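You operate a simulated robot arm through the tools that you are given. There is no shell and no other tool.

You run a simulated robot arm. Do the job below in one go: nothing can be reset, and whatever is moved stays where it is left.

TASK
Form one thin sheet, shaking the mould both ways.
Fine: dip once, shake to and fro and side to side, then toss off the water; leave the flat sticks, catches, stirrer and white drain plug as they are.

The check looks at the end state, three seconds after you hand in, the way a careful person would. Anything else that was tipped, shoved, dropped, spilled or broken makes it a failure. Flat cloth is picked up by pressing the open fingertips on it (5 to 10 N) and closing them slowly along it; thin cloth reads only 2 to 8 mm in the jaws.

THE ROBOT
A 6-joint arm with a two-finger gripper, fixed in place. Base frame: the origin is on the floor under the middle of its stand, x ahead of it, y to its left, z up. Readings come in m, rad, newtons and seconds.
It reaches about 1.206 m from its shoulder. Its first joint turns from -2.897 to 2.897 rad. Payload 2.45 kg.
The TCP is the grasp point between the finger pads, 0.02 m short of the fingertips. In the tool frame z runs along the fingers and y along their closing line. The gripper opens to 0.14 m; its body begins 0.168 m behind the TCP.
Orientation is that of the tool frame in the base frame, as a unit quaternion [w, x, y, z]. With the fingers straight down and closing along the base's y, the tool's x points along the base's -x, its y along +y and its z along -z.

THE INTERFACE
- The arm moves only by the tool jog_arm. Its argument "motion" is a list of rows, each a list of 7 numbers: the gripper command, from -1 (fully open) to 1 (shut), values between in proportion, then the shift along the tool's x, y, z in units of 20 mm (1.0 is 20 mm), then the turn, a rotation vector about the tool's x, y, z in units of 6 degrees (1.0 is 6 degrees). In form: [[grip, tx, ty, tz, rx, ry, rz], ...]. A call has 1 to 20 rows; each row shifts and turns the commanded pose from where the row before left it, along the tool's axes as they then stand. A call with a number of a shift or a turn outside -1 to 1 is refused whole. Rows are played at 5 a second. More than 0.05 m and 0.15 rad between two rows, or a gripper value outside its range, and nothing of the call is played. Where a pose cannot be reached the arm comes as near as it can. A force on the tool above 40 N (or 10 N above the force at the start of the call, whichever is more), or a blocked arm, ends the call early, and 0.2 s more pass. The fingers move at their own pace (about 0.045 m/s each) and stop on an object; they squeeze with about 45 N. The grip force told is the motor's: it shows also when the fingers shut on nothing. Time passes only in rows, and 0.2 s behind the last, so rows that do not move let the fingers close. It gives the time, the measured TCP pose, the force on the tool (base axes), the opening and the grip force at its end, in the units of the frame above (readings bear some noise), with the torque about the TCP (base axes, N m) and any sound that the robot's microphone picked up.
- Cameras (640 x 400 px; columns grow to the right, rows downward): "scene" is fixed at [0.0495, 0.5021, 1.7181]; the picture's right is [0.37, 0.93, 0.00], its down [0.69, -0.28, -0.67] and it looks along [-0.62, 0.25, -0.74] (base axes); focal length 214 px, centre (320, 200). "wrist" rides on the gripper at [0.078, 0.011, -0.209] in the tool frame; the picture's right is [-0.14, 0.99, 0.00], its down [-0.92, -0.13, -0.37] and it looks along [-0.37, -0.05, 0.93] (tool axes); focal length 280 px, centre (320, 200). There is no depth. A picture from a camera that has moved, and an enlarged one, comes with that camera's place and axes in the base frame and with its lens.
- capture(camera): a new picture of that camera. The clock stands still meanwhile.
- close_up(camera, box): a new picture of the part [left, top, right, bottom] of that camera's present view, enlarged. The clock stands still meanwhile.
- job_done(): hands the job in; it is judged then, once.

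Places have to be worked out from the pictures, the camera data and where the tool is seen. Open the gripper and draw the arm clear of the work before you hand the job in, unless the task says otherwise.

The tools are called after "Emit:" by a JSON object that holds its "name" and its "arguments". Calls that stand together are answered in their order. jog_arm: Moves the arm, as the interface text tells. Its arguments: {"type":"object","properties":{"motion":{"type":"array","items":{"type":"array","items":{"type":"number"}}}},"required":["motion"]} The other tools are called the same way: capture (camera) takes a picture; close_up (camera, box) takes an enlarged picture of a part of a camera's view; job_done () hands the job in.

At the start:

```text
t: 0.0
tool_pos: [0.6034, 0.3722, 1.2331]
tcp_rot: [0.0, 0.0, 1.0, 0.0]
ft_force: [-0.2, 0.2, 0.3]
ft_torque: [-0.01, 0.03, -0.02]
width: 0.1399
gripper_force: 0.0
```

scene: 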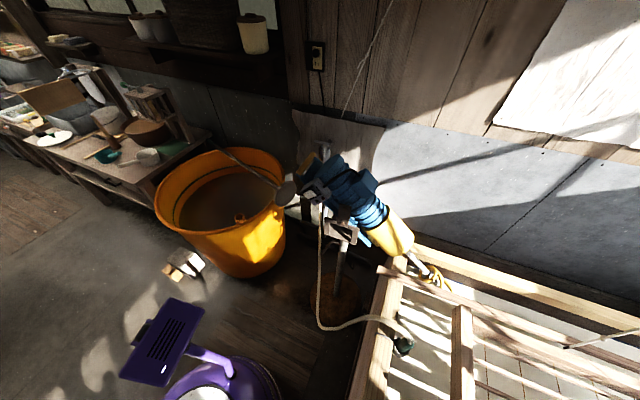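
wrist: 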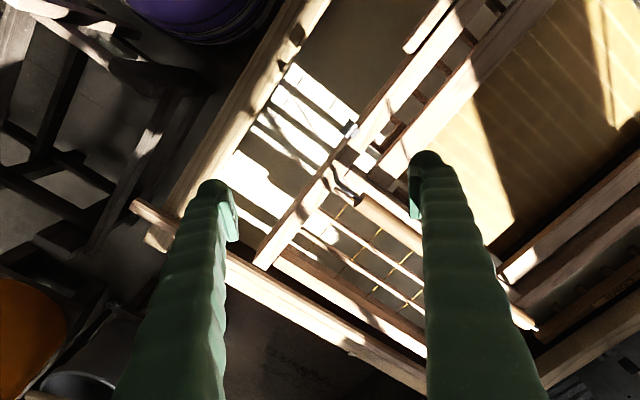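

The first pictures show an orange tub, a blue tool with a yellow part, a wooden frame (vat) on the right. I'll take enlarged looks at the scene and wrist views before moving anything.

Emit:
{"name": "close_up", "arguments": {"camera": "scene", "box": [340, 200, 640, 400]}}

Emit:
{"name": "close_up", "arguments": {"camera": "scene", "box": [140, 130, 440, 330]}}

Emit:
{"name": "close_up", "arguments": {"camera": "wrist", "box": [160, 0, 640, 400]}}

Emit:
{"name": "close_up", "arguments": {"camera": "wrist", "box": [220, 80, 460, 330]}}

```text
2.00 times, centred on (490, 300) of scene
camera zoom: at [0.0495, 0.5021, 1.7181], right [0.37, 0.93, 0.0], down [0.69, -0.28, -0.67], along [-0.62, 0.25, -0.74], focal length 429 px, centre (-20, 0)
```

zoom: 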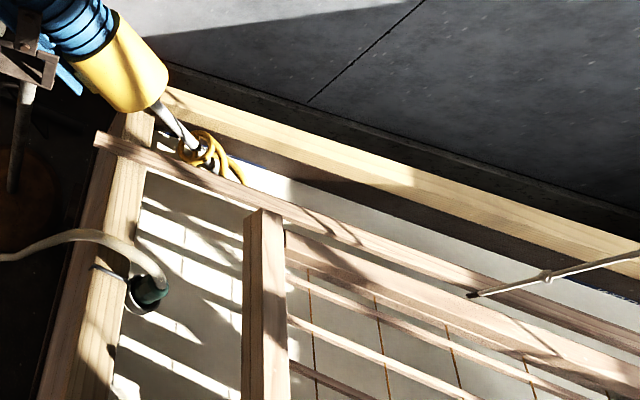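

```text
2.00 times, centred on (290, 230) of scene
camera zoom: at [0.0495, 0.5021, 1.7181], right [0.37, 0.93, 0.0], down [0.69, -0.28, -0.67], along [-0.62, 0.25, -0.74], focal length 429 px, centre (380, 140)
```

zoom: 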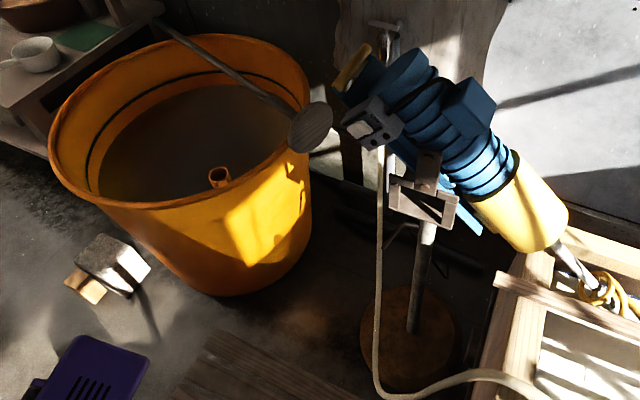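

```text
1.00 times, centred on (400, 200) of wrist (not enlarged: the box is as wide or as high as the picture)
camera zoom: at [0.5249, 0.382, 1.4415], right [0.14, 0.99, 0.0], down [0.92, -0.13, 0.37], along [0.37, -0.05, -0.93], focal length 280 px, centre (240, 200)
```

zoom: 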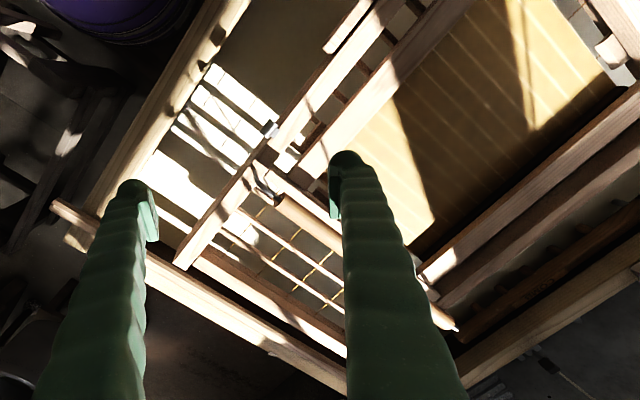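

```text
1.60 times, centred on (340, 205) of wrist
camera zoom: at [0.5249, 0.382, 1.4415], right [0.14, 0.99, 0.0], down [0.92, -0.13, 0.37], along [0.37, -0.05, -0.93], focal length 449 px, centre (288, 192)
```

zoom: 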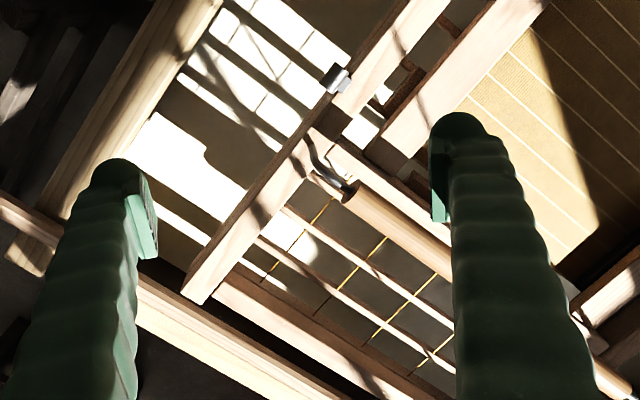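

The wrist picture shows the vat under the gripper with its walls running obliquely, with slats over it and a yellowish screen mould. I raise the arm straight up for a wider look before planning.

Emit:
{"name": "jog_arm", "arguments": {"motion": [[-1, 0, 0, -1, 0, 0, 0], [-1, 0, 0, -1, 0, 0, 0], [-1, 0, 0, -1, 0, 0, 0], [-1, 0, 0, -1, 0, 0, 0], [-1, 0, 0, -1, 0, 0, 0], [-1, 0, 0, -1, 0, 0, 0], [-1, 0, 0, -1, 0, 0, 0], [-1, 0, 0, -1, 0, 0, 0]]}}

Emit:
{"name": "capture", "arguments": {"camera": "wrist"}}

```text
t: 1.8
tool_pos: [0.5985, 0.3702, 1.3466]
tcp_rot: [0.0, 0.0, 1.0, 0.0]
ft_force: [-0.2, -0.3, 0.3]
ft_torque: [-0.01, 0.0, -0.01]
width: 0.1399
gripper_force: 0.1
out of reach, approached as far as the arm can: row 6, 7, 8
```

```text
taken
camera wrist: at [0.5198, 0.3807, 1.5545], right [0.14, 0.99, 0.0], down [0.92, -0.13, 0.37], along [0.37, -0.05, -0.93], focal length 280 px, centre (320, 200)
```

wrist: 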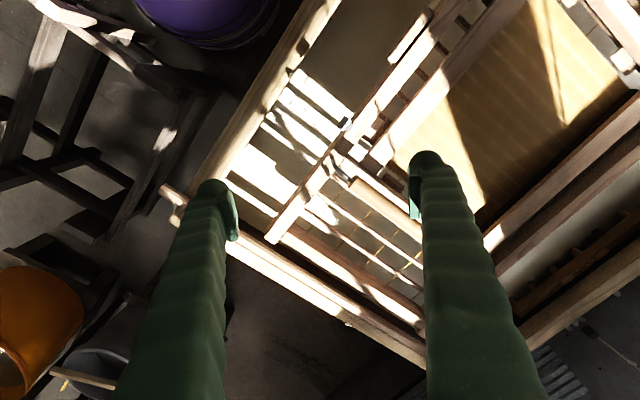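

The camera only sees part of the vat here, so I rotate the gripper about its vertical axis so that the camera looks towards +y, where the rest of the vat lies.

Emit:
{"name": "jog_arm", "arguments": {"motion": [[-1, 0.5, 0, 0.5, 0, 0, 0], [-1, 0, 0, 0, 0, 0, -1], [-1, 0, 0, 0, 0, 0, -1], [-1, 0, 0, 0, 0, 0, -1], [-1, 0, 0, 0, 0, 0, -1], [-1, 0, 0, 0, 0, 0, -1], [-1, 0, 0, 0, 0, 0, -1], [-1, 0, 0, 0, 0, 0, -1], [-1, 0, 0, 0, 0, 0, -1], [-1, 0, 0, 0, 0, 0, -1], [-1, 0, 0, 0, 0, 0, -1], [-1, 0, 0, 0, 0, 0, -1], [-1, 0, 0, 0, 0, 0, -1], [-1, 0, 0, 0, 0, 0, 0]]}}

Emit:
{"name": "capture", "arguments": {"camera": "wrist"}}

Emit:
{"name": "capture", "arguments": {"camera": "scene"}}

```text
t: 4.8
tool_pos: [0.5892, 0.368, 1.3363]
tcp_rot: [0.001, -0.589, 0.808, 0.0]
ft_force: [0.4, 1.7, -0.5]
ft_torque: [0.03, -0.03, 0.0]
width: 0.1399
gripper_force: 0.1
```

```text
taken
camera wrist: at [0.5539, 0.2974, 1.5444], right [-0.9, 0.44, 0.0], down [0.41, 0.84, 0.37], along [0.16, 0.33, -0.93], focal length 280 px, centre (320, 200)
```

wrist: 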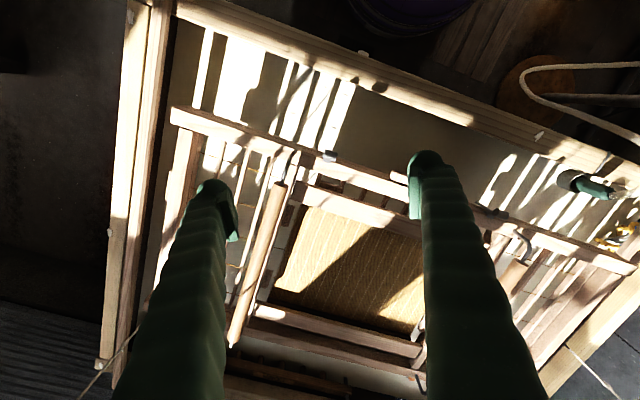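

```text
taken
```

scene: 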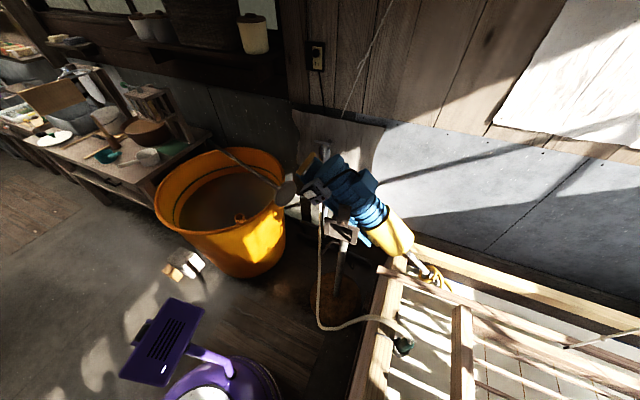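

Now the whole vat is visible: a rectangular vat with a mould lying across supports, rods with hooks either side. I enlarge parts of this view.

Emit:
{"name": "close_up", "arguments": {"camera": "wrist", "box": [150, 80, 390, 230]}}

Emit:
{"name": "close_up", "arguments": {"camera": "wrist", "box": [220, 180, 460, 400]}}

Emit:
{"name": "close_up", "arguments": {"camera": "wrist", "box": [430, 150, 640, 380]}}

```text
2.67 times, centred on (270, 155) of wrist
camera zoom: at [0.5539, 0.2974, 1.5444], right [-0.9, 0.44, 0.0], down [0.41, 0.84, 0.37], along [0.16, 0.33, -0.93], focal length 748 px, centre (453, 320)
```

zoom: 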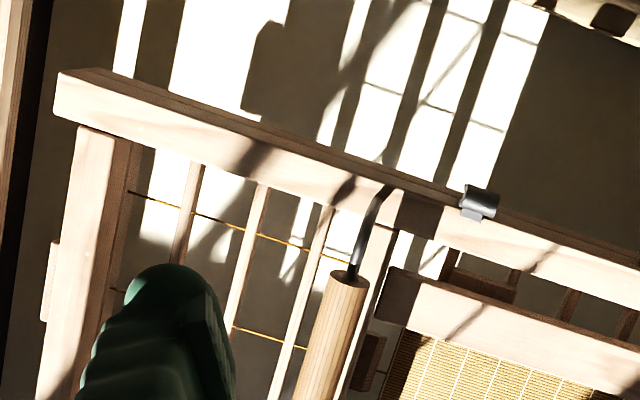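

```text
1.82 times, centred on (340, 290) of wrist
camera zoom: at [0.5539, 0.2974, 1.5444], right [-0.9, 0.44, 0.0], down [0.41, 0.84, 0.37], along [0.16, 0.33, -0.93], focal length 510 px, centre (284, 36)
```

zoom: 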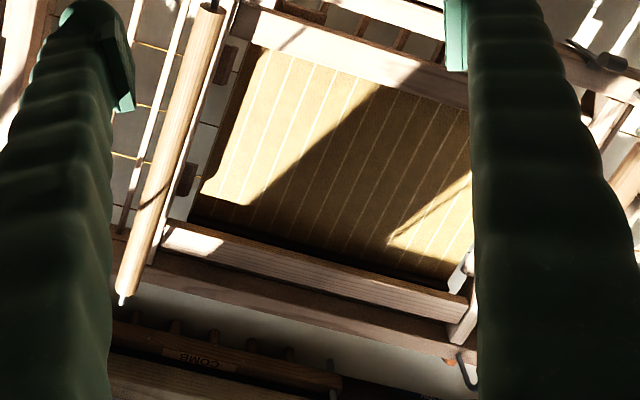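

```text
1.74 times, centred on (535, 265) of wrist
camera zoom: at [0.5539, 0.2974, 1.5444], right [-0.9, 0.44, 0.0], down [0.41, 0.84, 0.37], along [0.16, 0.33, -0.93], focal length 488 px, centre (-54, 87)
```

zoom: 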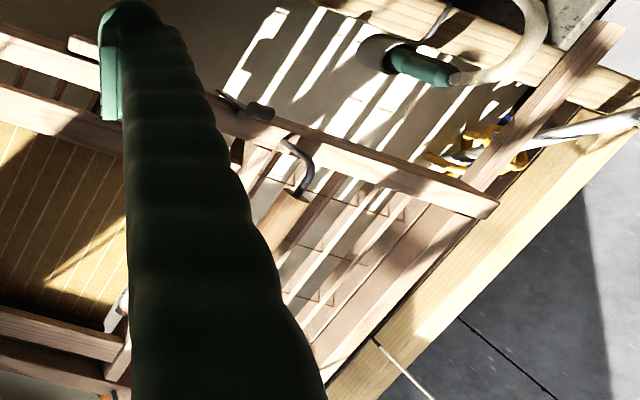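

The vat's near wall runs about 45° across, from about (0.75, 0.01) to (-0.08, 0.80), its rim near z = 0.87, with the mould past that around (0.7, 0.8). I line the gripper up with the vat (45°), draw back toward the stand and rise for an overview.

Emit:
{"name": "jog_arm", "arguments": {"motion": [[-1, 0, 0, 0, 0, 0, 1], [-1, 0, 0, 0, 0, 0, 1], [-1, 0, 0, 0, 0, 0, 1], [-1, 0, 0, 0, 0, 0, 1], [-1, 0, 0, 0, 0, 0, 0.5], [-1, 1, 0, 0, 0, 0, 0], [-1, 1, 0, 0, 0, 0, 0], [-1, 1, 0, 0, 0, 0, 0], [-1, 1, 0, 0, 0, 0, 0], [-1, 1, 0, 0, 0, 0, 0], [-1, 1, 0, -0.5, 0, 0, 0], [-1, 1, 0, -0.5, 0, 0, 0], [-1, 1, 0, -0.5, 0, 0, 0], [-1, 0, 0, -0.5, 0, 0, 0], [-1, 0, 0, 0, 0, 0, 0]]}}

Emit:
{"name": "capture", "arguments": {"camera": "wrist"}}

```text
t: 8.0
tool_pos: [0.4737, 0.2549, 1.3757]
tcp_rot: [0.001, -0.383, 0.924, 0.0]
ft_force: [-0.4, -0.2, 0.6]
ft_torque: [0.0, -0.02, 0.0]
width: 0.1399
gripper_force: 0.1
```

```text
taken
camera wrist: at [0.4112, 0.2075, 1.5843], right [-0.6, 0.8, 0.0], down [0.74, 0.56, 0.37], along [0.29, 0.22, -0.93], focal length 280 px, centre (320, 200)
```

wrist: 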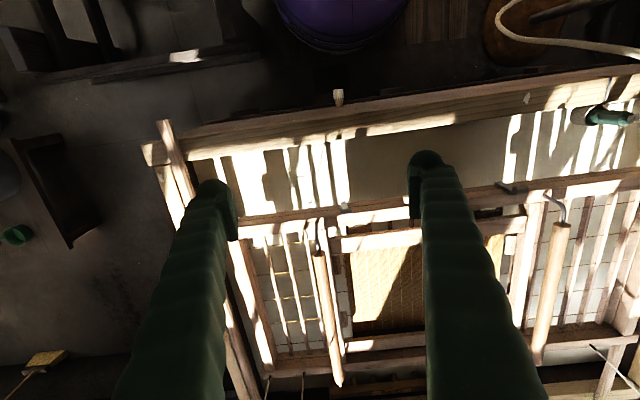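

The view is still cut by the fingers; I tilt the tool outwards by about 36° so the camera looks across the vat.

Emit:
{"name": "jog_arm", "arguments": {"motion": [[-1, 0, 0, 0, 0, -1, 0], [-1, 0, 0, 0, 0, -1, 0], [-1, 0, 0, 0, 0, -1, 0], [-1, 0, 0, 0, 0, -1, 0], [-1, 0, 0, 0, 0, -1, 0], [-1, 0, 0, 0, 0, -1, 0], [-1, 0, 0, 0, 0, 0, 0]]}}

Emit:
{"name": "capture", "arguments": {"camera": "wrist"}}

```text
t: 9.6
tool_pos: [0.4735, 0.2539, 1.3749]
tcp_rot: [0.286, -0.364, 0.878, 0.119]
ft_force: [0.0, -0.4, -0.1]
ft_torque: [0.01, -0.02, -0.05]
width: 0.1401
gripper_force: 0.0
```

```text
taken
camera wrist: at [0.3354, 0.1306, 1.4972], right [-0.62, 0.78, 0.08], down [0.46, 0.28, 0.84], along [0.63, 0.56, -0.54], focal length 280 px, centre (320, 200)
```

wrist: 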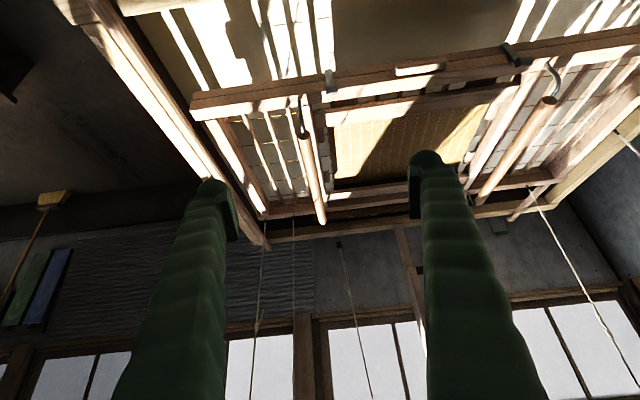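

The cords rise from the vat towards the roof. I enlarge the mould and the cords.

Emit:
{"name": "close_up", "arguments": {"camera": "wrist", "box": [180, 40, 420, 250]}}

Emit:
{"name": "close_up", "arguments": {"camera": "wrist", "box": [400, 20, 640, 240]}}

Emit:
{"name": "close_up", "arguments": {"camera": "wrist", "box": [220, 200, 420, 400]}}

Emit:
{"name": "close_up", "arguments": {"camera": "wrist", "box": [300, 40, 440, 140]}}

```text
1.90 times, centred on (300, 145) of wrist
camera zoom: at [0.3354, 0.1306, 1.4972], right [-0.62, 0.78, 0.08], down [0.46, 0.28, 0.84], along [0.63, 0.56, -0.54], focal length 534 px, centre (358, 305)
```

zoom: 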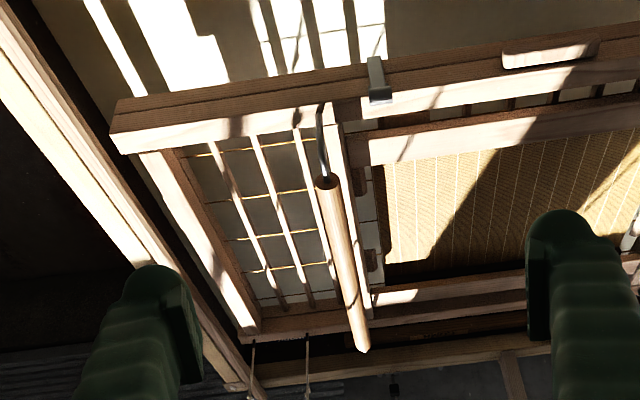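

```text
1.82 times, centred on (520, 130) of wrist
camera zoom: at [0.3354, 0.1306, 1.4972], right [-0.62, 0.78, 0.08], down [0.46, 0.28, 0.84], along [0.63, 0.56, -0.54], focal length 510 px, centre (-44, 327)
```

zoom: 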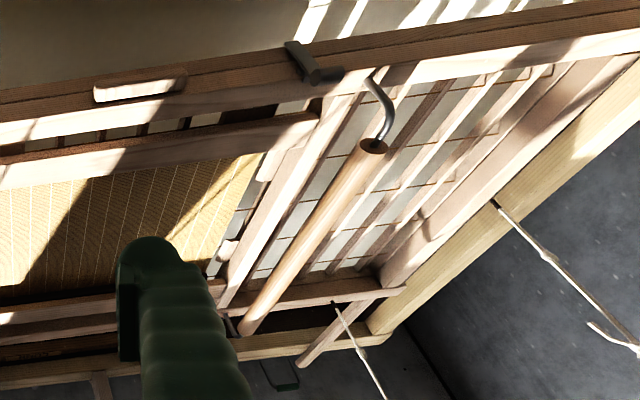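

```text
2.00 times, centred on (320, 300) of wrist
camera zoom: at [0.3354, 0.1306, 1.4972], right [-0.62, 0.78, 0.08], down [0.46, 0.28, 0.84], along [0.63, 0.56, -0.54], focal length 561 px, centre (320, 0)
```

zoom: 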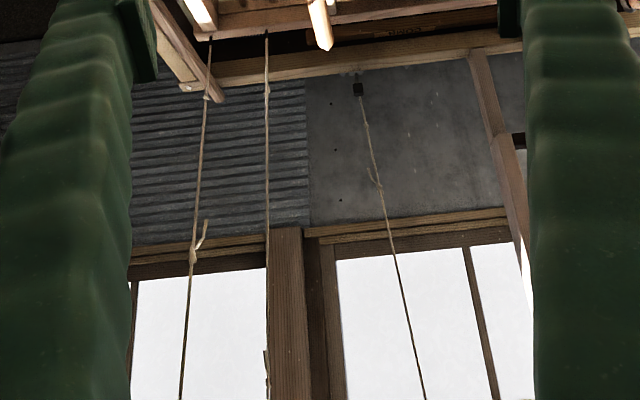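

```text
4.00 times, centred on (370, 90) of wrist
camera zoom: at [0.3354, 0.1306, 1.4972], right [-0.62, 0.78, 0.08], down [0.46, 0.28, 0.84], along [0.63, 0.56, -0.54], focal length 1122 px, centre (120, 640)
```

zoom: 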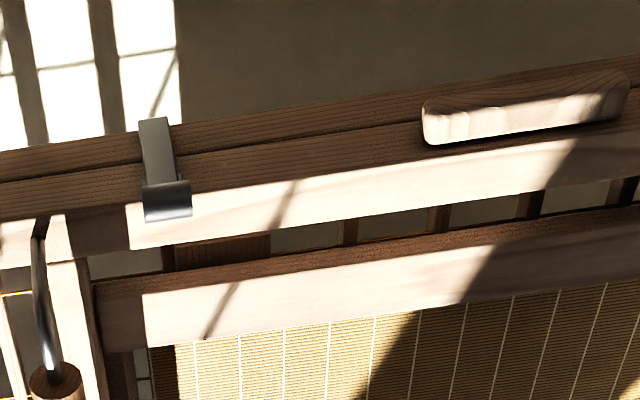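

The mould has a front rail with two metal catches and a small wooden grip in its middle; its ends seem to lie near flat sticks across the vat. I shift sideways along the vat (+tool y) to look at the right-hand end and the cords there.

Emit:
{"name": "jog_arm", "arguments": {"motion": [[-1, 0, 1, 0, 0, 0, 0], [-1, 0, 1, 0, 0, 0, 0], [-1, 0, 1, 0, 0, 0, 0], [-1, 0, 1, 0, 0, 0, 0], [-1, 0, 1, 0, 0, 0, 0], [-1, 0, 1, 0, 0, 0, 0], [-1, 0, 1, 0, 0, 0, 0], [-1, 0, 1, 0, 0, 0, 0], [-1, 0, 1, 0, 0, 0, 0], [-1, 0, 1, 0, 0, 0, 0], [-1, 0, 1, 0, 0, 0.5, 0], [-1, 0, 1, 0, 0, 0.5, 0], [-1, 0, 1, 0, 0, 0.5, 0], [-1, 0, 1, 0, 0, 0.5, 0], [-1, 0, 0, 0, 0, 0, 0]]}}

Emit:
{"name": "capture", "arguments": {"camera": "wrist"}}

Emit:
{"name": "close_up", "arguments": {"camera": "wrist", "box": [220, 0, 440, 240]}}

Emit:
{"name": "close_up", "arguments": {"camera": "wrist", "box": [0, 0, 240, 200]}}

```text
t: 12.8
tool_pos: [0.2743, 0.4541, 1.3768]
tcp_rot: [0.192, -0.374, 0.904, 0.079]
ft_force: [0.2, -0.4, 0.2]
ft_torque: [0.01, 0.0, 0.0]
width: 0.1401
gripper_force: 0.1
```

```text
taken
camera wrist: at [0.1571, 0.3505, 1.5353], right [-0.61, 0.79, 0.06], down [0.58, 0.4, 0.71], along [0.54, 0.47, -0.7], focal length 280 px, centre (320, 200)
```

wrist: 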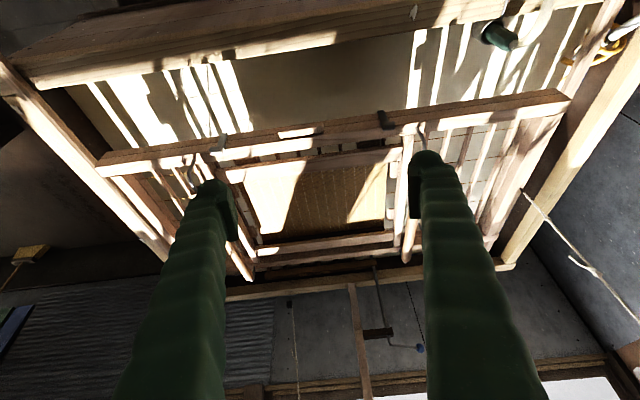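

```text
1.67 times, centred on (330, 120) of wrist
camera zoom: at [0.1571, 0.3505, 1.5353], right [-0.61, 0.79, 0.06], down [0.58, 0.4, 0.71], along [0.54, 0.47, -0.7], focal length 467 px, centre (303, 333)
```

zoom: 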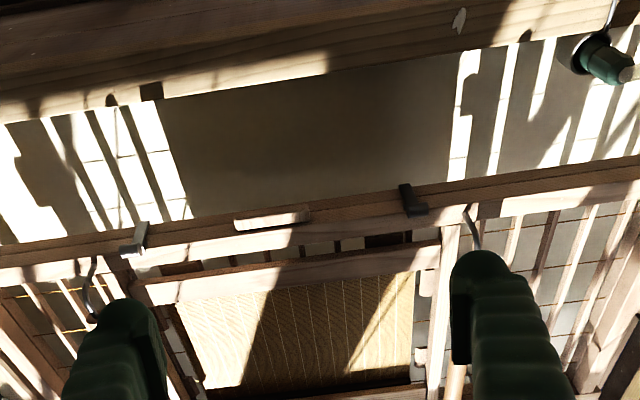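

```text
2.00 times, centred on (120, 100) of wrist
camera zoom: at [0.1571, 0.3505, 1.5353], right [-0.61, 0.79, 0.06], down [0.58, 0.4, 0.71], along [0.54, 0.47, -0.7], focal length 561 px, centre (720, 400)
```

zoom: 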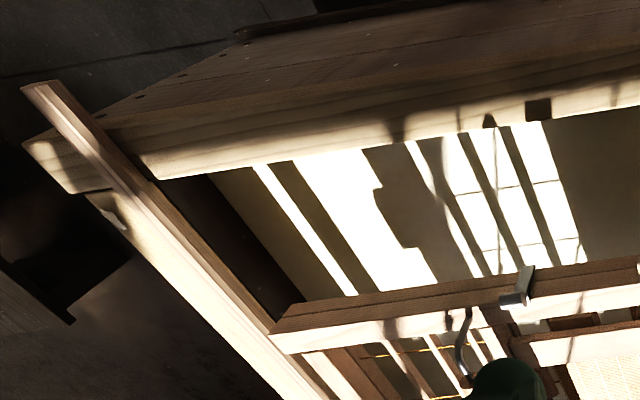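

The flat sticks lie across the vat at both ends and the mould's front rail ends seem to meet them. I enlarge both ends and the far side to see where the mould is carried and where the cords are tied.

Emit:
{"name": "close_up", "arguments": {"camera": "wrist", "box": [440, 0, 640, 130]}}

Emit:
{"name": "close_up", "arguments": {"camera": "wrist", "box": [440, 120, 640, 330]}}

Emit:
{"name": "close_up", "arguments": {"camera": "wrist", "box": [60, 120, 260, 290]}}

Emit:
{"name": "close_up", "arguments": {"camera": "wrist", "box": [230, 210, 440, 400]}}

```text
3.08 times, centred on (540, 65) of wrist
camera zoom: at [0.1571, 0.3505, 1.5353], right [-0.61, 0.79, 0.06], down [0.58, 0.4, 0.71], along [0.54, 0.47, -0.7], focal length 863 px, centre (-357, 615)
```

zoom: 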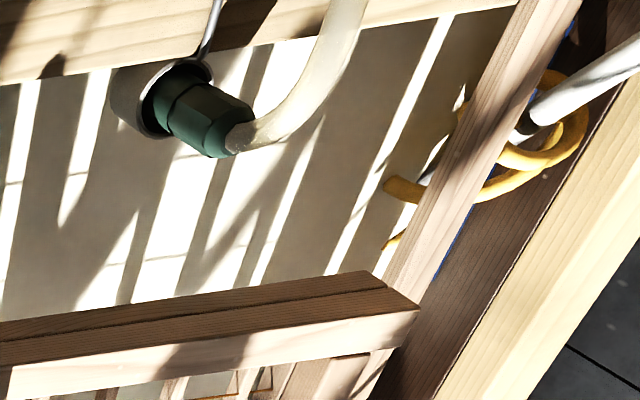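

```text
1.90 times, centred on (540, 225) of wrist
camera zoom: at [0.1571, 0.3505, 1.5353], right [-0.61, 0.79, 0.06], down [0.58, 0.4, 0.71], along [0.54, 0.47, -0.7], focal length 534 px, centre (-99, 152)
```

zoom: 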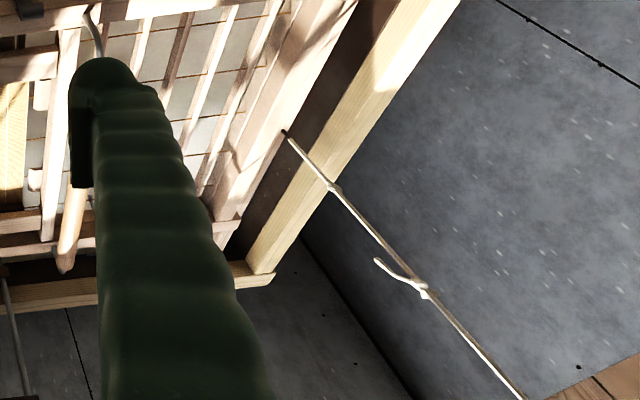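

```text
2.35 times, centred on (160, 205) of wrist
camera zoom: at [0.1571, 0.3505, 1.5353], right [-0.61, 0.79, 0.06], down [0.58, 0.4, 0.71], along [0.54, 0.47, -0.7], focal length 660 px, centre (696, 188)
```

zoom: 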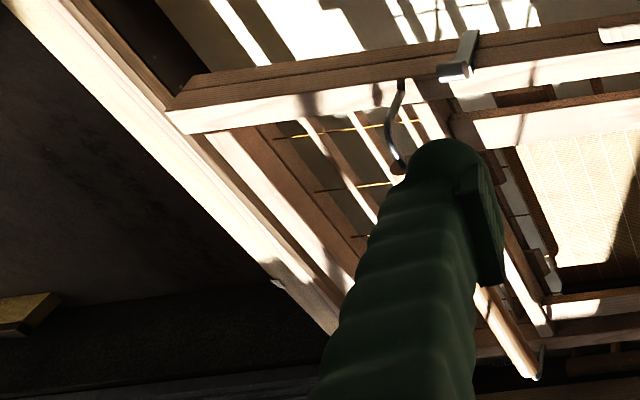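

```text
2.11 times, centred on (335, 305) of wrist
camera zoom: at [0.1571, 0.3505, 1.5353], right [-0.61, 0.79, 0.06], down [0.58, 0.4, 0.71], along [0.54, 0.47, -0.7], focal length 590 px, centre (288, -21)
```

zoom: 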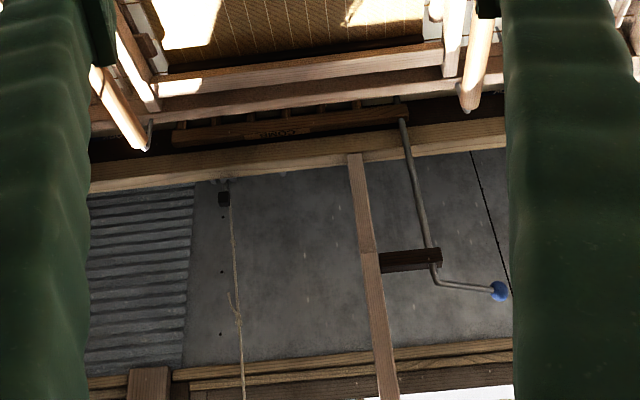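

The mould seems to hang on cords (rail top near z = 0.945, u ≈ 0.74 m from the stand axis toward the vat) just between the flat sticks, with the small wooden grip on the near face of its front rail at about (0.45, 0.565, 0.942). I lower the camera for a close look at that grip and the catches.

Emit:
{"name": "jog_arm", "arguments": {"motion": [[-1, 0.282, -0.118, 0.961, 0, 0, 0], [-1, 0.282, -0.118, 0.961, 0, 0, 0], [-1, 0.282, -0.118, 0.961, 0, 0, 0], [-1, 0.282, -0.118, 0.961, 0, 0, 0], [-1, 0.282, -0.118, 0.961, 0, 0, 0], [-1, 0.282, -0.118, 0.961, 0, 0, 0], [-1, 0.282, -0.118, 0.961, 0, 0, 0], [-1, 0.282, -0.118, 0.961, 0, 0, 0], [-1, 0.282, -0.118, 0.961, 0, 0, 0], [-1, 0.282, -0.118, 0.961, 0, 0, 0], [-1, 0.282, -0.118, 0.961, 0, 0, 0], [-1, 0.282, -0.118, 0.961, 0, 0, 0], [-1, 0, 0, 0, 0, 0, 0]]}}

Emit:
{"name": "capture", "arguments": {"camera": "wrist"}}

Emit:
{"name": "close_up", "arguments": {"camera": "wrist", "box": [200, 60, 440, 220]}}

```text
t: 15.6
tool_pos: [0.3193, 0.4564, 1.1384]
tcp_rot: [0.193, -0.374, 0.904, 0.08]
ft_force: [-0.1, 1.1, -1.3]
ft_torque: [-0.04, 0.05, 0.0]
width: 0.1399
gripper_force: 0.1
```

```text
taken
camera wrist: at [0.2017, 0.3531, 1.296], right [-0.61, 0.79, 0.06], down [0.58, 0.4, 0.71], along [0.54, 0.47, -0.7], focal length 280 px, centre (320, 200)
```

wrist: 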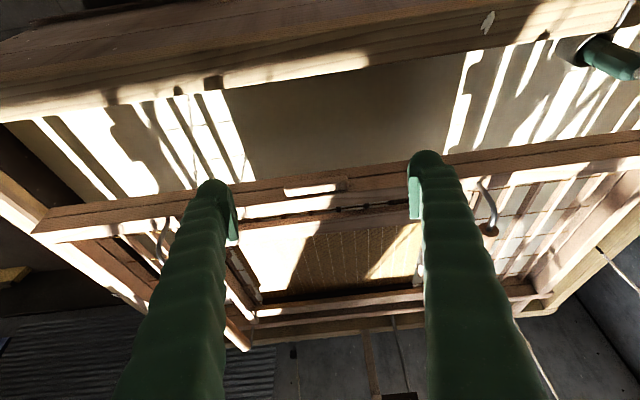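

```text
2.50 times, centred on (320, 140) of wrist
camera zoom: at [0.2017, 0.3531, 1.296], right [-0.61, 0.79, 0.06], down [0.58, 0.4, 0.71], along [0.54, 0.47, -0.7], focal length 701 px, centre (320, 350)
```

zoom: 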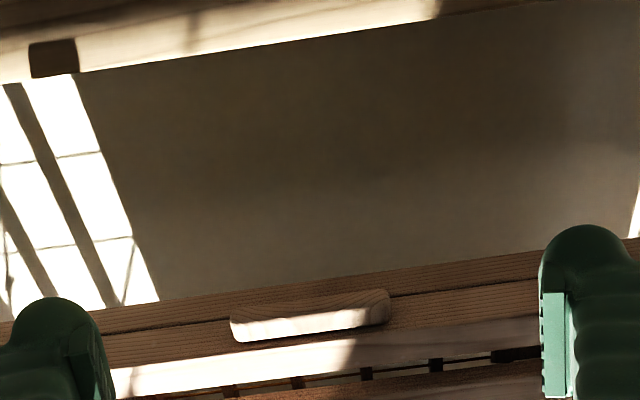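

The grip is a small bar about 0.11 m long on the near face of the front rail, standing out about 2 cm. I straighten the tool to vertical and hover it just short of and above the grip to judge the gap behind the rail.

Emit:
{"name": "jog_arm", "arguments": {"motion": [[-1, 0, 0, 0, 0, 1, 0], [-1, 0, 0, 0, 0, 1, 0], [-1, 0, 0, 0, 0, 1, 0], [-1, 0, 0, 0, 0, 1, 0], [-1, -0.9, -0.13, 0.5, 0, 0, 0], [-1, -0.9, -0.13, 0.5, 0, 0, 0], [-1, -0.9, -0.13, 0.5, 0, 0, 0], [-1, -0.9, -0.13, 0.5, 0, 0, 0], [-1, -0.9, -0.13, 0.5, 0, 0, 0], [-1, -0.9, -0.13, 0.5, 0, 0, 0], [-1, 0, 0, 0, 0, 0, 0]]}}

Emit:
{"name": "capture", "arguments": {"camera": "wrist"}}

Emit:
{"name": "close_up", "arguments": {"camera": "wrist", "box": [200, 80, 440, 240]}}

```text
t: 18.0
tool_pos: [0.4089, 0.5207, 1.0791]
tcp_rot: [0.001, -0.383, 0.924, 0.001]
ft_force: [-0.2, 0.1, 0.0]
ft_torque: [-0.01, 0.02, -0.02]
width: 0.1402
gripper_force: 0.0
```

```text
taken
camera wrist: at [0.347, 0.4731, 1.2876], right [-0.6, 0.8, 0.0], down [0.74, 0.56, 0.37], along [0.29, 0.22, -0.93], focal length 280 px, centre (320, 200)
```

wrist: 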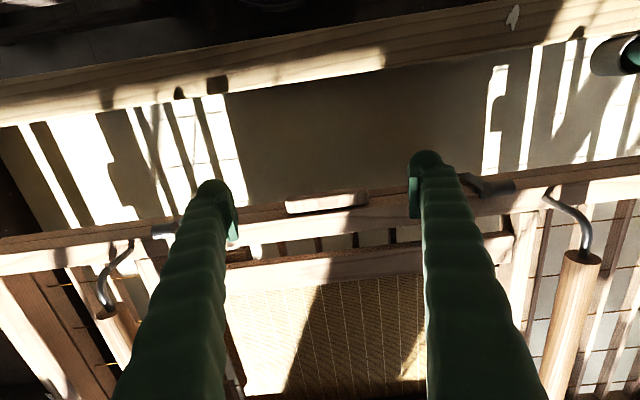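

```text
2.50 times, centred on (320, 160) of wrist
camera zoom: at [0.347, 0.4731, 1.2876], right [-0.6, 0.8, 0.0], down [0.74, 0.56, 0.37], along [0.29, 0.22, -0.93], focal length 701 px, centre (320, 300)
```

zoom: 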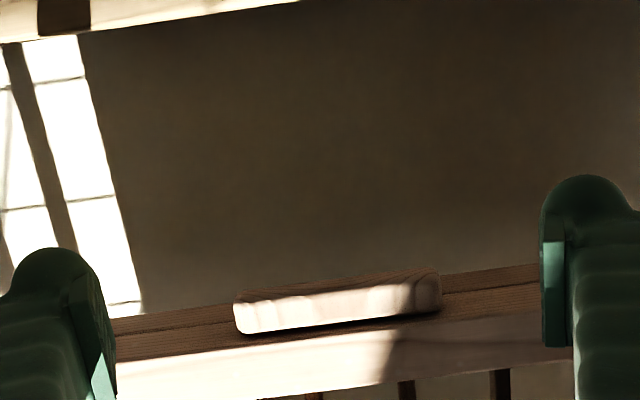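

The grip bar spans about 0.11 m, which fits within the 0.14 m jaws with the fingers straight down and closing along the rail. Before taking hold, I check the side clearance between the mould's ends and the flat sticks: first a look straight down at the left end.

Emit:
{"name": "jog_arm", "arguments": {"motion": [[-1, 0, -1, -0.5, 0, 0, 0], [-1, 0, -1, -0.5, 0, 0, 0], [-1, 0, -1, -0.5, 0, 0, 0], [-1, 0, -1, -0.5, 0, 0, 0], [-1, 0, -1, 0, 0, 0, 0], [-1, 0, -1, 0, 0, 0, 0], [-1, 0, -1, 0, 0, 0, 0], [-1, 0, -1, 0, 0, 0, 0], [-1, 0, -1, 0, 0, 0, 0], [-1, 0, -1, 0, 0, 0, 0], [-1, 0, -1, 0, 0, 0, 0], [-1, 0, -1, 0, 0, 0, 0], [-1, 0, -1, 0, 0, 0, 0], [-1, 0, -1, 0, 0, 0, 0], [-1, 0, -1, 0, 0, 0, 0], [-1, 0, -1, 0, 0, 0, 0], [-1, 0, -1, 0, 0, 0, 0], [-1, 0, -1, 0, 0, 0, 0], [-1, 0, -1, 0, 0, 0, 0], [-1, 0, -1, 0, 0, 0, 0]]}}

Emit:
{"name": "capture", "arguments": {"camera": "wrist"}}

Emit:
{"name": "close_up", "arguments": {"camera": "wrist", "box": [120, 80, 420, 280]}}

```text
t: 22.2
tool_pos: [0.6926, 0.2364, 1.1192]
tcp_rot: [0.001, -0.383, 0.924, 0.001]
ft_force: [0.3, 0.0, -0.7]
ft_torque: [-0.01, -0.03, 0.02]
width: 0.14
gripper_force: 0.0
```

```text
taken
camera wrist: at [0.6299, 0.1897, 1.3278], right [-0.6, 0.8, 0.0], down [0.74, 0.56, 0.37], along [0.29, 0.22, -0.93], focal length 280 px, centre (320, 200)
```

wrist: 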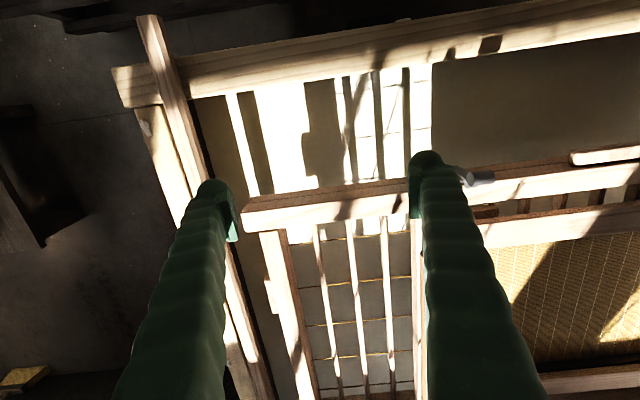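

```text
2.00 times, centred on (270, 180) of wrist
camera zoom: at [0.6299, 0.1897, 1.3278], right [-0.6, 0.8, 0.0], down [0.74, 0.56, 0.37], along [0.29, 0.22, -0.93], focal length 561 px, centre (420, 240)
```

zoom: 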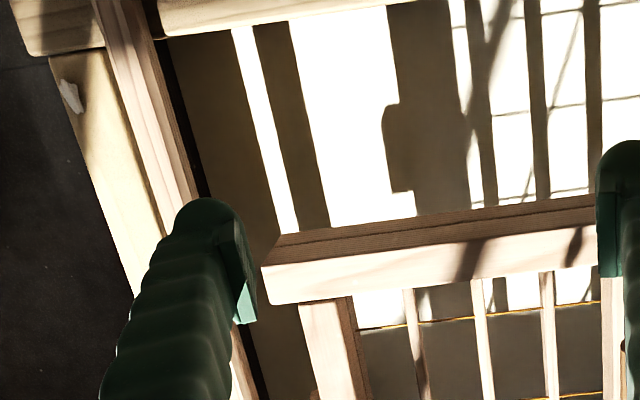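

The left end hangs clear of its stick by about 5 cm, so the mould is hung between the sticks. I go along to look at the right end in the same way.

Emit:
{"name": "jog_arm", "arguments": {"motion": [[-1, 0, 1, 0, 0, 0, 0], [-1, 0, 1, 0, 0, 0, 0], [-1, 0, 1, 0, 0, 0, 0], [-1, 0, 1, 0, 0, 0, 0], [-1, 0, 1, 0, 0, 0, 0], [-1, 0, 1, 0, 0, 0, 0], [-1, 0, 1, 0, 0, 0, 0], [-1, 0, 1, 0, 0, 0, 0], [-1, 0, 1, 0, 0, 0, 0], [-1, 0, 1, 0, 0, 0, 0], [-1, 0, 1, 0, 0, 0, 0], [-1, 0, 1, 0, 0, 0, 0], [-1, 0, 1, 0, 0, 0, 0], [-1, 0, 1, 0, 0, 0, 0], [-1, 0, 1, 0, 0, 0, 0], [-1, 0, 1, 0, 0, 0, 0], [-1, 0, 1, 0, 0, 0, 0], [-1, 0, 1, 0, 0, 0, 0], [-1, 0, 1, 0, 0, 0, 0], [-1, 0, 1, 0, 0, 0, 0]]}}

Emit:
{"name": "jog_arm", "arguments": {"motion": [[-1, 0, 1, -0.5, 0, 0, 0], [-1, 0, 1, -0.5, 0, 0, 0], [-1, 0, 1, 0, 0, 0, 0], [-1, 0, 1, 0, 0, 0, 0], [-1, 0, 1, 0, 0, 0, 0], [-1, 0, 1, 0, 0, 0, 0], [-1, 0, 1, 0, 0, 0, 0], [-1, 0, 1, 0, 0, 0, 0], [-1, 0, 1, 0, 0, 0, 0], [-1, 0, 1, 0, 0, 0, 0], [-1, 0, 1, 0, 0, 0, 0], [-1, 0, 1, 0, 0, 0, 0], [-1, 0, 1, 0, 0, 0, 0], [-1, 0, 1, 0, 0, 0, 0], [-1, 0, 1, 0, 0, 0, 0], [-1, 0, 1, 0, 0, 0, 0], [-1, 0, 1, 0, 0, 0, 0], [-1, 0, 1, 0, 0, 0, 0], [-1, 0, 0, 0, 0, 0, 0]]}}

Emit:
{"name": "capture", "arguments": {"camera": "wrist"}}

Emit:
{"name": "capture", "arguments": {"camera": "scene"}}

```text
t: 26.4
tool_pos: [0.4075, 0.5209, 1.1187]
tcp_rot: [0.001, -0.383, 0.924, 0.001]
ft_force: [0.3, 0.2, 0.6]
ft_torque: [0.01, 0.02, -0.02]
width: 0.14
gripper_force: 0.1
```

```text
t: 30.4
tool_pos: [0.1519, 0.7777, 1.14]
tcp_rot: [0.001, -0.383, 0.924, 0.0]
ft_force: [0.5, 0.1, 0.0]
ft_torque: [-0.02, 0.01, -0.03]
width: 0.14
gripper_force: 0.1
```

```text
taken
camera wrist: at [0.0905, 0.7302, 1.3475], right [-0.6, 0.8, 0.0], down [0.74, 0.56, 0.37], along [0.29, 0.22, -0.93], focal length 280 px, centre (320, 200)
```

wrist: 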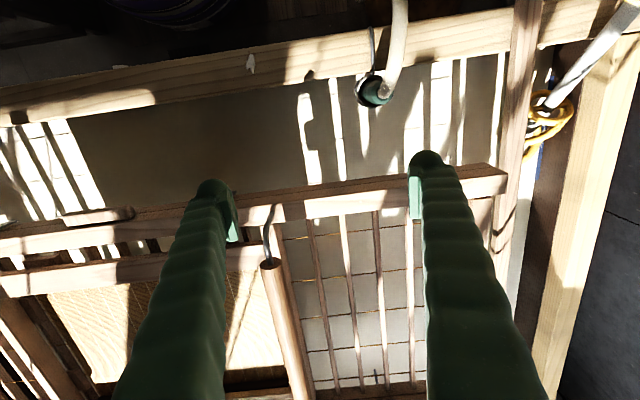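

```text
taken
```

scene: 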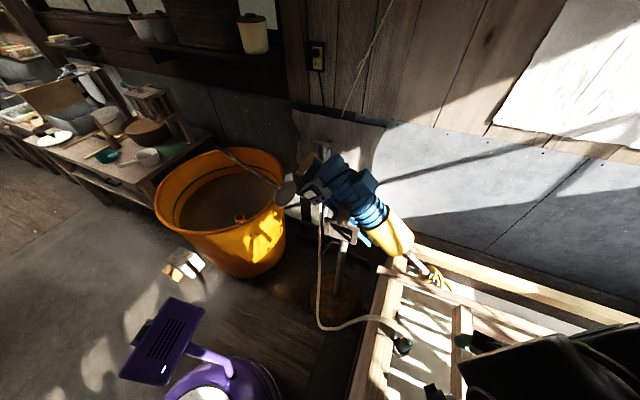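

The right end also hangs clear of its stick by 3–4 cm. I tilt the camera here to see where the cords are tied and what they run up to.

Emit:
{"name": "jog_arm", "arguments": {"motion": [[-1, 0, 0, 0, 0, -1, 0], [-1, 0, 0, 0, 0, -1, 0], [-1, 0, 0, 0, 0, -1, 0], [-1, 0, 0, 0, 0, -1, 0], [-1, 0, 0, 0, 0, -1, 0], [-1, 0, 0, 0, 0, -1, 0], [-1, 0, 0, 0, 0, -1, 0], [-1, 0, 0, 0, 0, -1, 0], [-1, 0, 0, 0, 0, 0, 0]]}}

Emit:
{"name": "capture", "arguments": {"camera": "wrist"}}

Emit:
{"name": "close_up", "arguments": {"camera": "wrist", "box": [210, 0, 640, 270]}}

```text
t: 32.4
tool_pos: [0.1531, 0.7759, 1.1378]
tcp_rot: [0.376, -0.349, 0.844, 0.156]
ft_force: [-1.1, 0.4, -0.3]
ft_torque: [0.01, -0.02, 0.0]
width: 0.1398
gripper_force: 0.1
```

```text
taken
camera wrist: at [-0.001, 0.6365, 1.2184], right [-0.64, 0.77, 0.1], down [0.33, 0.15, 0.93], along [0.7, 0.63, -0.35], focal length 280 px, centre (320, 200)
```

wrist: 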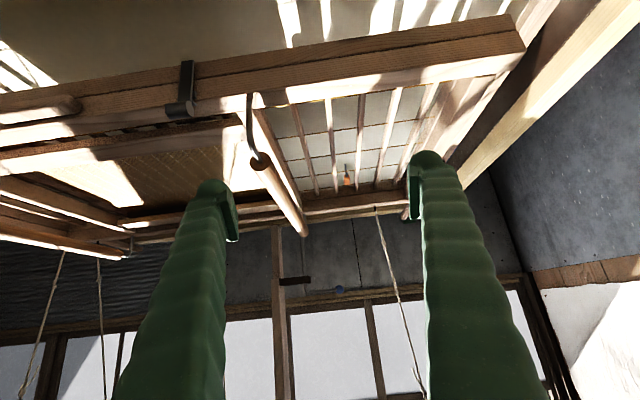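

```text
1.48 times, centred on (425, 135) of wrist
camera zoom: at [-0.001, 0.6365, 1.2184], right [-0.64, 0.77, 0.1], down [0.33, 0.15, 0.93], along [0.7, 0.63, -0.35], focal length 415 px, centre (164, 296)
```

zoom: 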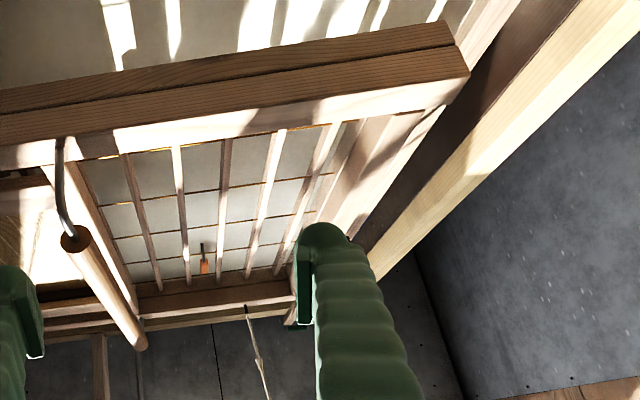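

The cords run up from the ends and the far side of the mould; the front is left free for the hand. I go back over the grip bar, tool vertical, jaws open along the rail.

Emit:
{"name": "jog_arm", "arguments": {"motion": [[-1, 0, 0, 0, 0, 1, 0], [-1, 0, 0, 0, 0, 1, 0], [-1, 0, 0, 0, 0, 1, 0], [-1, 0, 0, 0, 0, 1, 0], [-1, 0, 0, 0, 0, 1, 0], [-1, 0, 0, 0, 0, 1, 0], [-1, 0, 0, 0, 0, 1, 0], [-1, 0, 0, 0, 0, 1, 0], [-1, 0, -1, 0, 0, 0, 0], [-1, 0, -1, 0, 0, 0, 0], [-1, 0, -1, 0, 0, 0, 0], [-1, 0, -1, 0, 0, 0, 0], [-1, 0, -1, 0, 0, 0, 0], [-1, 0, -1, 0, 0, 0, 0], [-1, 0, -1, 0, 0, 0, 0], [-1, 0, -1, 0, 0, 0, 0], [-1, 0, -1, 0, 0, 0, 0], [-1, 0, -1, 0, 0, 0, 0], [-1, 0, -1, 0, 0, 0, 0], [-1, 0, -1, 0, 0, 0, 0]]}}

Emit:
{"name": "jog_arm", "arguments": {"motion": [[-1, 0, -1, 0.5, 0, 0, 0], [-1, 0, -1, 0.5, 0, 0, 0], [-1, 0, -1, 0.5, 0, 0, 0], [-1, 0, -1, 0.5, 0, 0, 0], [-1, -0.5, -1, 0.5, 0, 0, 0], [-1, -0.5, -1, 0.5, 0, 0, 0], [-1, -0.5, 0, 0.5, 0, 0, 0], [-1, -0.5, 0, 0.5, 0, 0, 0], [-1, -0.5, 0, 0.5, 0, 0, 0], [-1, 0, 0, 0, 0, 0, 0]]}}

Emit:
{"name": "capture", "arguments": {"camera": "wrist"}}

Emit:
{"name": "close_up", "arguments": {"camera": "wrist", "box": [200, 80, 440, 240]}}

```text
t: 36.6
tool_pos: [0.3232, 0.6052, 1.138]
tcp_rot: [0.001, -0.383, 0.924, 0.0]
ft_force: [-1.0, 0.4, 0.1]
ft_torque: [-0.06, -0.01, -0.01]
width: 0.1399
gripper_force: 0.0
```

```text
t: 38.8
tool_pos: [0.4424, 0.5563, 1.0488]
tcp_rot: [0.001, -0.383, 0.924, 0.001]
ft_force: [-0.1, -0.1, -0.1]
ft_torque: [-0.01, 0.0, 0.0]
width: 0.1399
gripper_force: 0.0
```

```text
taken
camera wrist: at [0.3797, 0.5084, 1.2572], right [-0.6, 0.8, 0.0], down [0.74, 0.56, 0.37], along [0.29, 0.22, -0.93], focal length 280 px, centre (320, 200)
```

wrist: 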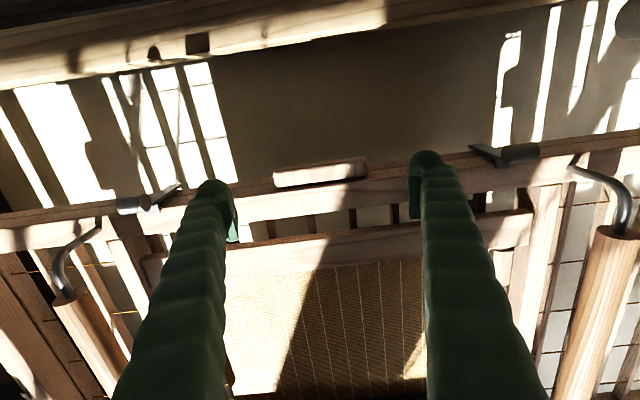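

```text
2.50 times, centred on (320, 160) of wrist
camera zoom: at [0.3797, 0.5084, 1.2572], right [-0.6, 0.8, 0.0], down [0.74, 0.56, 0.37], along [0.29, 0.22, -0.93], focal length 701 px, centre (320, 300)
```

zoom: 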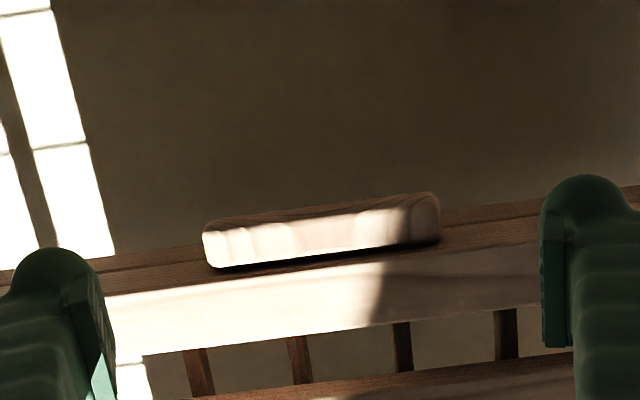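

The grip bar sits midway between the fingers, centre u ≈ 0.718, top at z ≈ 0.942. I move 7 mm forward and come down part of the way, to check finger clearance against the rail face.

Emit:
{"name": "jog_arm", "arguments": {"motion": [[-1, -0.35, 0, 0, 0, 0, 0], [-1, 0, 0, 0.7, 0, 0, 0], [-1, 0, 0, 0.7, 0, 0, 0], [-1, 0, 0, 0.7, 0, 0, 0], [-1, 0, 0, 0.5, 0, 0, 0], [-1, 0, 0, 0.5, 0, 0, 0], [-1, 0, 0, 0.5, 0, 0, 0], [-1, 0, 0, 0.5, 0, 0, 0], [-1, 0, 0, 0.5, 0, 0, 0], [-1, 0, 0, 0, 0, 0, 0]]}}

Emit:
{"name": "capture", "arguments": {"camera": "wrist"}}

Emit:
{"name": "close_up", "arguments": {"camera": "wrist", "box": [180, 100, 460, 260]}}

```text
t: 41.0
tool_pos: [0.4464, 0.5615, 0.9559]
tcp_rot: [0.001, -0.383, 0.924, 0.0]
ft_force: [0.4, 0.0, 0.8]
ft_torque: [-0.02, 0.0, 0.02]
width: 0.1399
gripper_force: 0.0
```

```text
taken
camera wrist: at [0.3847, 0.5139, 1.1652], right [-0.6, 0.8, 0.0], down [0.74, 0.56, 0.37], along [0.29, 0.22, -0.93], focal length 280 px, centre (320, 200)
```

wrist: 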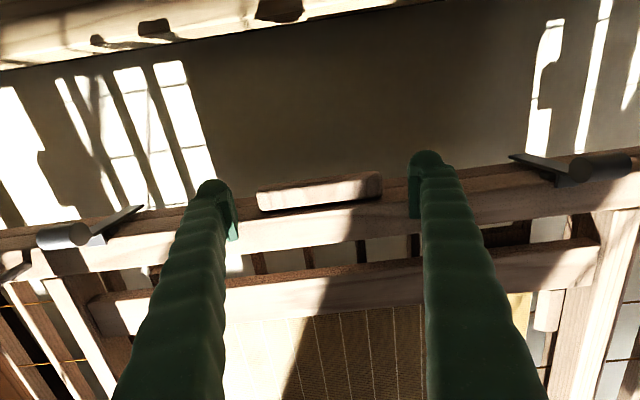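

```text
2.29 times, centred on (320, 180) of wrist
camera zoom: at [0.3847, 0.5139, 1.1652], right [-0.6, 0.8, 0.0], down [0.74, 0.56, 0.37], along [0.29, 0.22, -0.93], focal length 641 px, centre (320, 246)
```

zoom: 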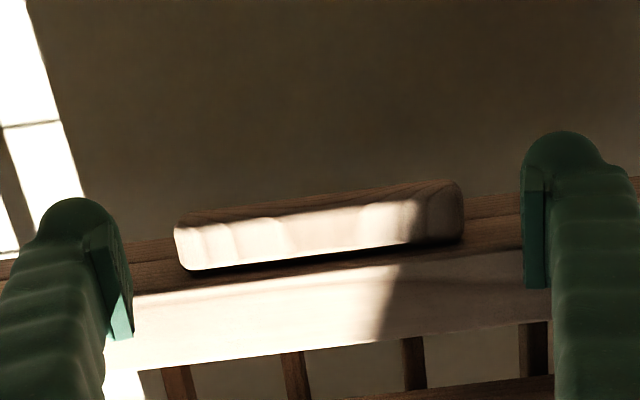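

No contact so far and the bar sits centred between the pads. I come down the last 2.6 cm and close gently on the bar's ends.

Emit:
{"name": "jog_arm", "arguments": {"motion": [[-1, 0, 0, 0.43, 0, 0, 0], [-1, 0, 0, 0.43, 0, 0, 0], [-1, 0, 0, 0.43, 0, 0, 0], [-1, 0, 0, 0, 0, 0, 0]]}}

Emit:
{"name": "close_up", "arguments": {"camera": "wrist", "box": [180, 100, 460, 260]}}

```text
t: 42.0
tool_pos: [0.4467, 0.5615, 0.9309]
tcp_rot: [0.001, -0.383, 0.924, 0.0]
ft_force: [0.3, 0.0, 0.1]
ft_torque: [0.01, 0.03, -0.02]
width: 0.14
gripper_force: 0.0
```

```text
2.29 times, centred on (320, 180) of wrist
camera zoom: at [0.3844, 0.5141, 1.1384], right [-0.6, 0.8, 0.0], down [0.74, 0.56, 0.37], along [0.29, 0.22, -0.93], focal length 641 px, centre (320, 246)
```

zoom: 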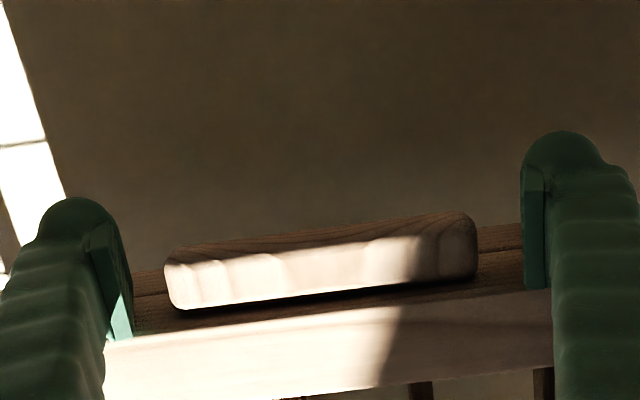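

The pads are level with the bar on both sides. I close in steps onto its ends.

Emit:
{"name": "jog_arm", "arguments": {"motion": [[-0.8, 0, 0, 0, 0, 0, 0], [-0.7, 0, 0, 0, 0, 0, 0], [-0.6, 0, 0, 0, 0, 0, 0], [-0.5, 0, 0, 0, 0, 0, 0], [-0.3, 0, 0, 0, 0, 0, 0], [0, 0, 0, 0, 0, 0, 0], [1, 0, 0, 0, 0, 0, 0], [1, 0, 0, 0, 0, 0, 0]]}}

Emit:
{"name": "capture", "arguments": {"camera": "wrist"}}

Emit:
{"name": "close_up", "arguments": {"camera": "wrist", "box": [180, 100, 460, 260]}}

```text
t: 43.8
tool_pos: [0.4465, 0.5631, 0.9308]
tcp_rot: [0.001, -0.383, 0.924, 0.0]
ft_force: [-0.1, -0.2, -0.1]
ft_torque: [-0.01, -0.05, 0.04]
width: 0.123
gripper_force: 44.9
```

```text
taken
camera wrist: at [0.3844, 0.5141, 1.1386], right [-0.6, 0.8, 0.0], down [0.74, 0.56, 0.37], along [0.29, 0.22, -0.93], focal length 280 px, centre (320, 200)
```

wrist: 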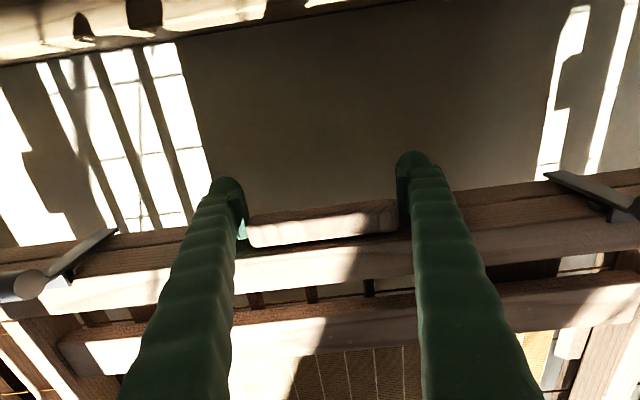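

```text
2.29 times, centred on (320, 180) of wrist
camera zoom: at [0.3844, 0.5141, 1.1386], right [-0.6, 0.8, 0.0], down [0.74, 0.56, 0.37], along [0.29, 0.22, -0.93], focal length 641 px, centre (320, 246)
```

zoom: 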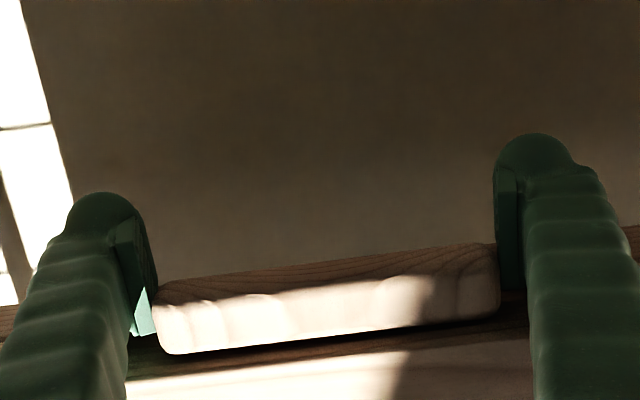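

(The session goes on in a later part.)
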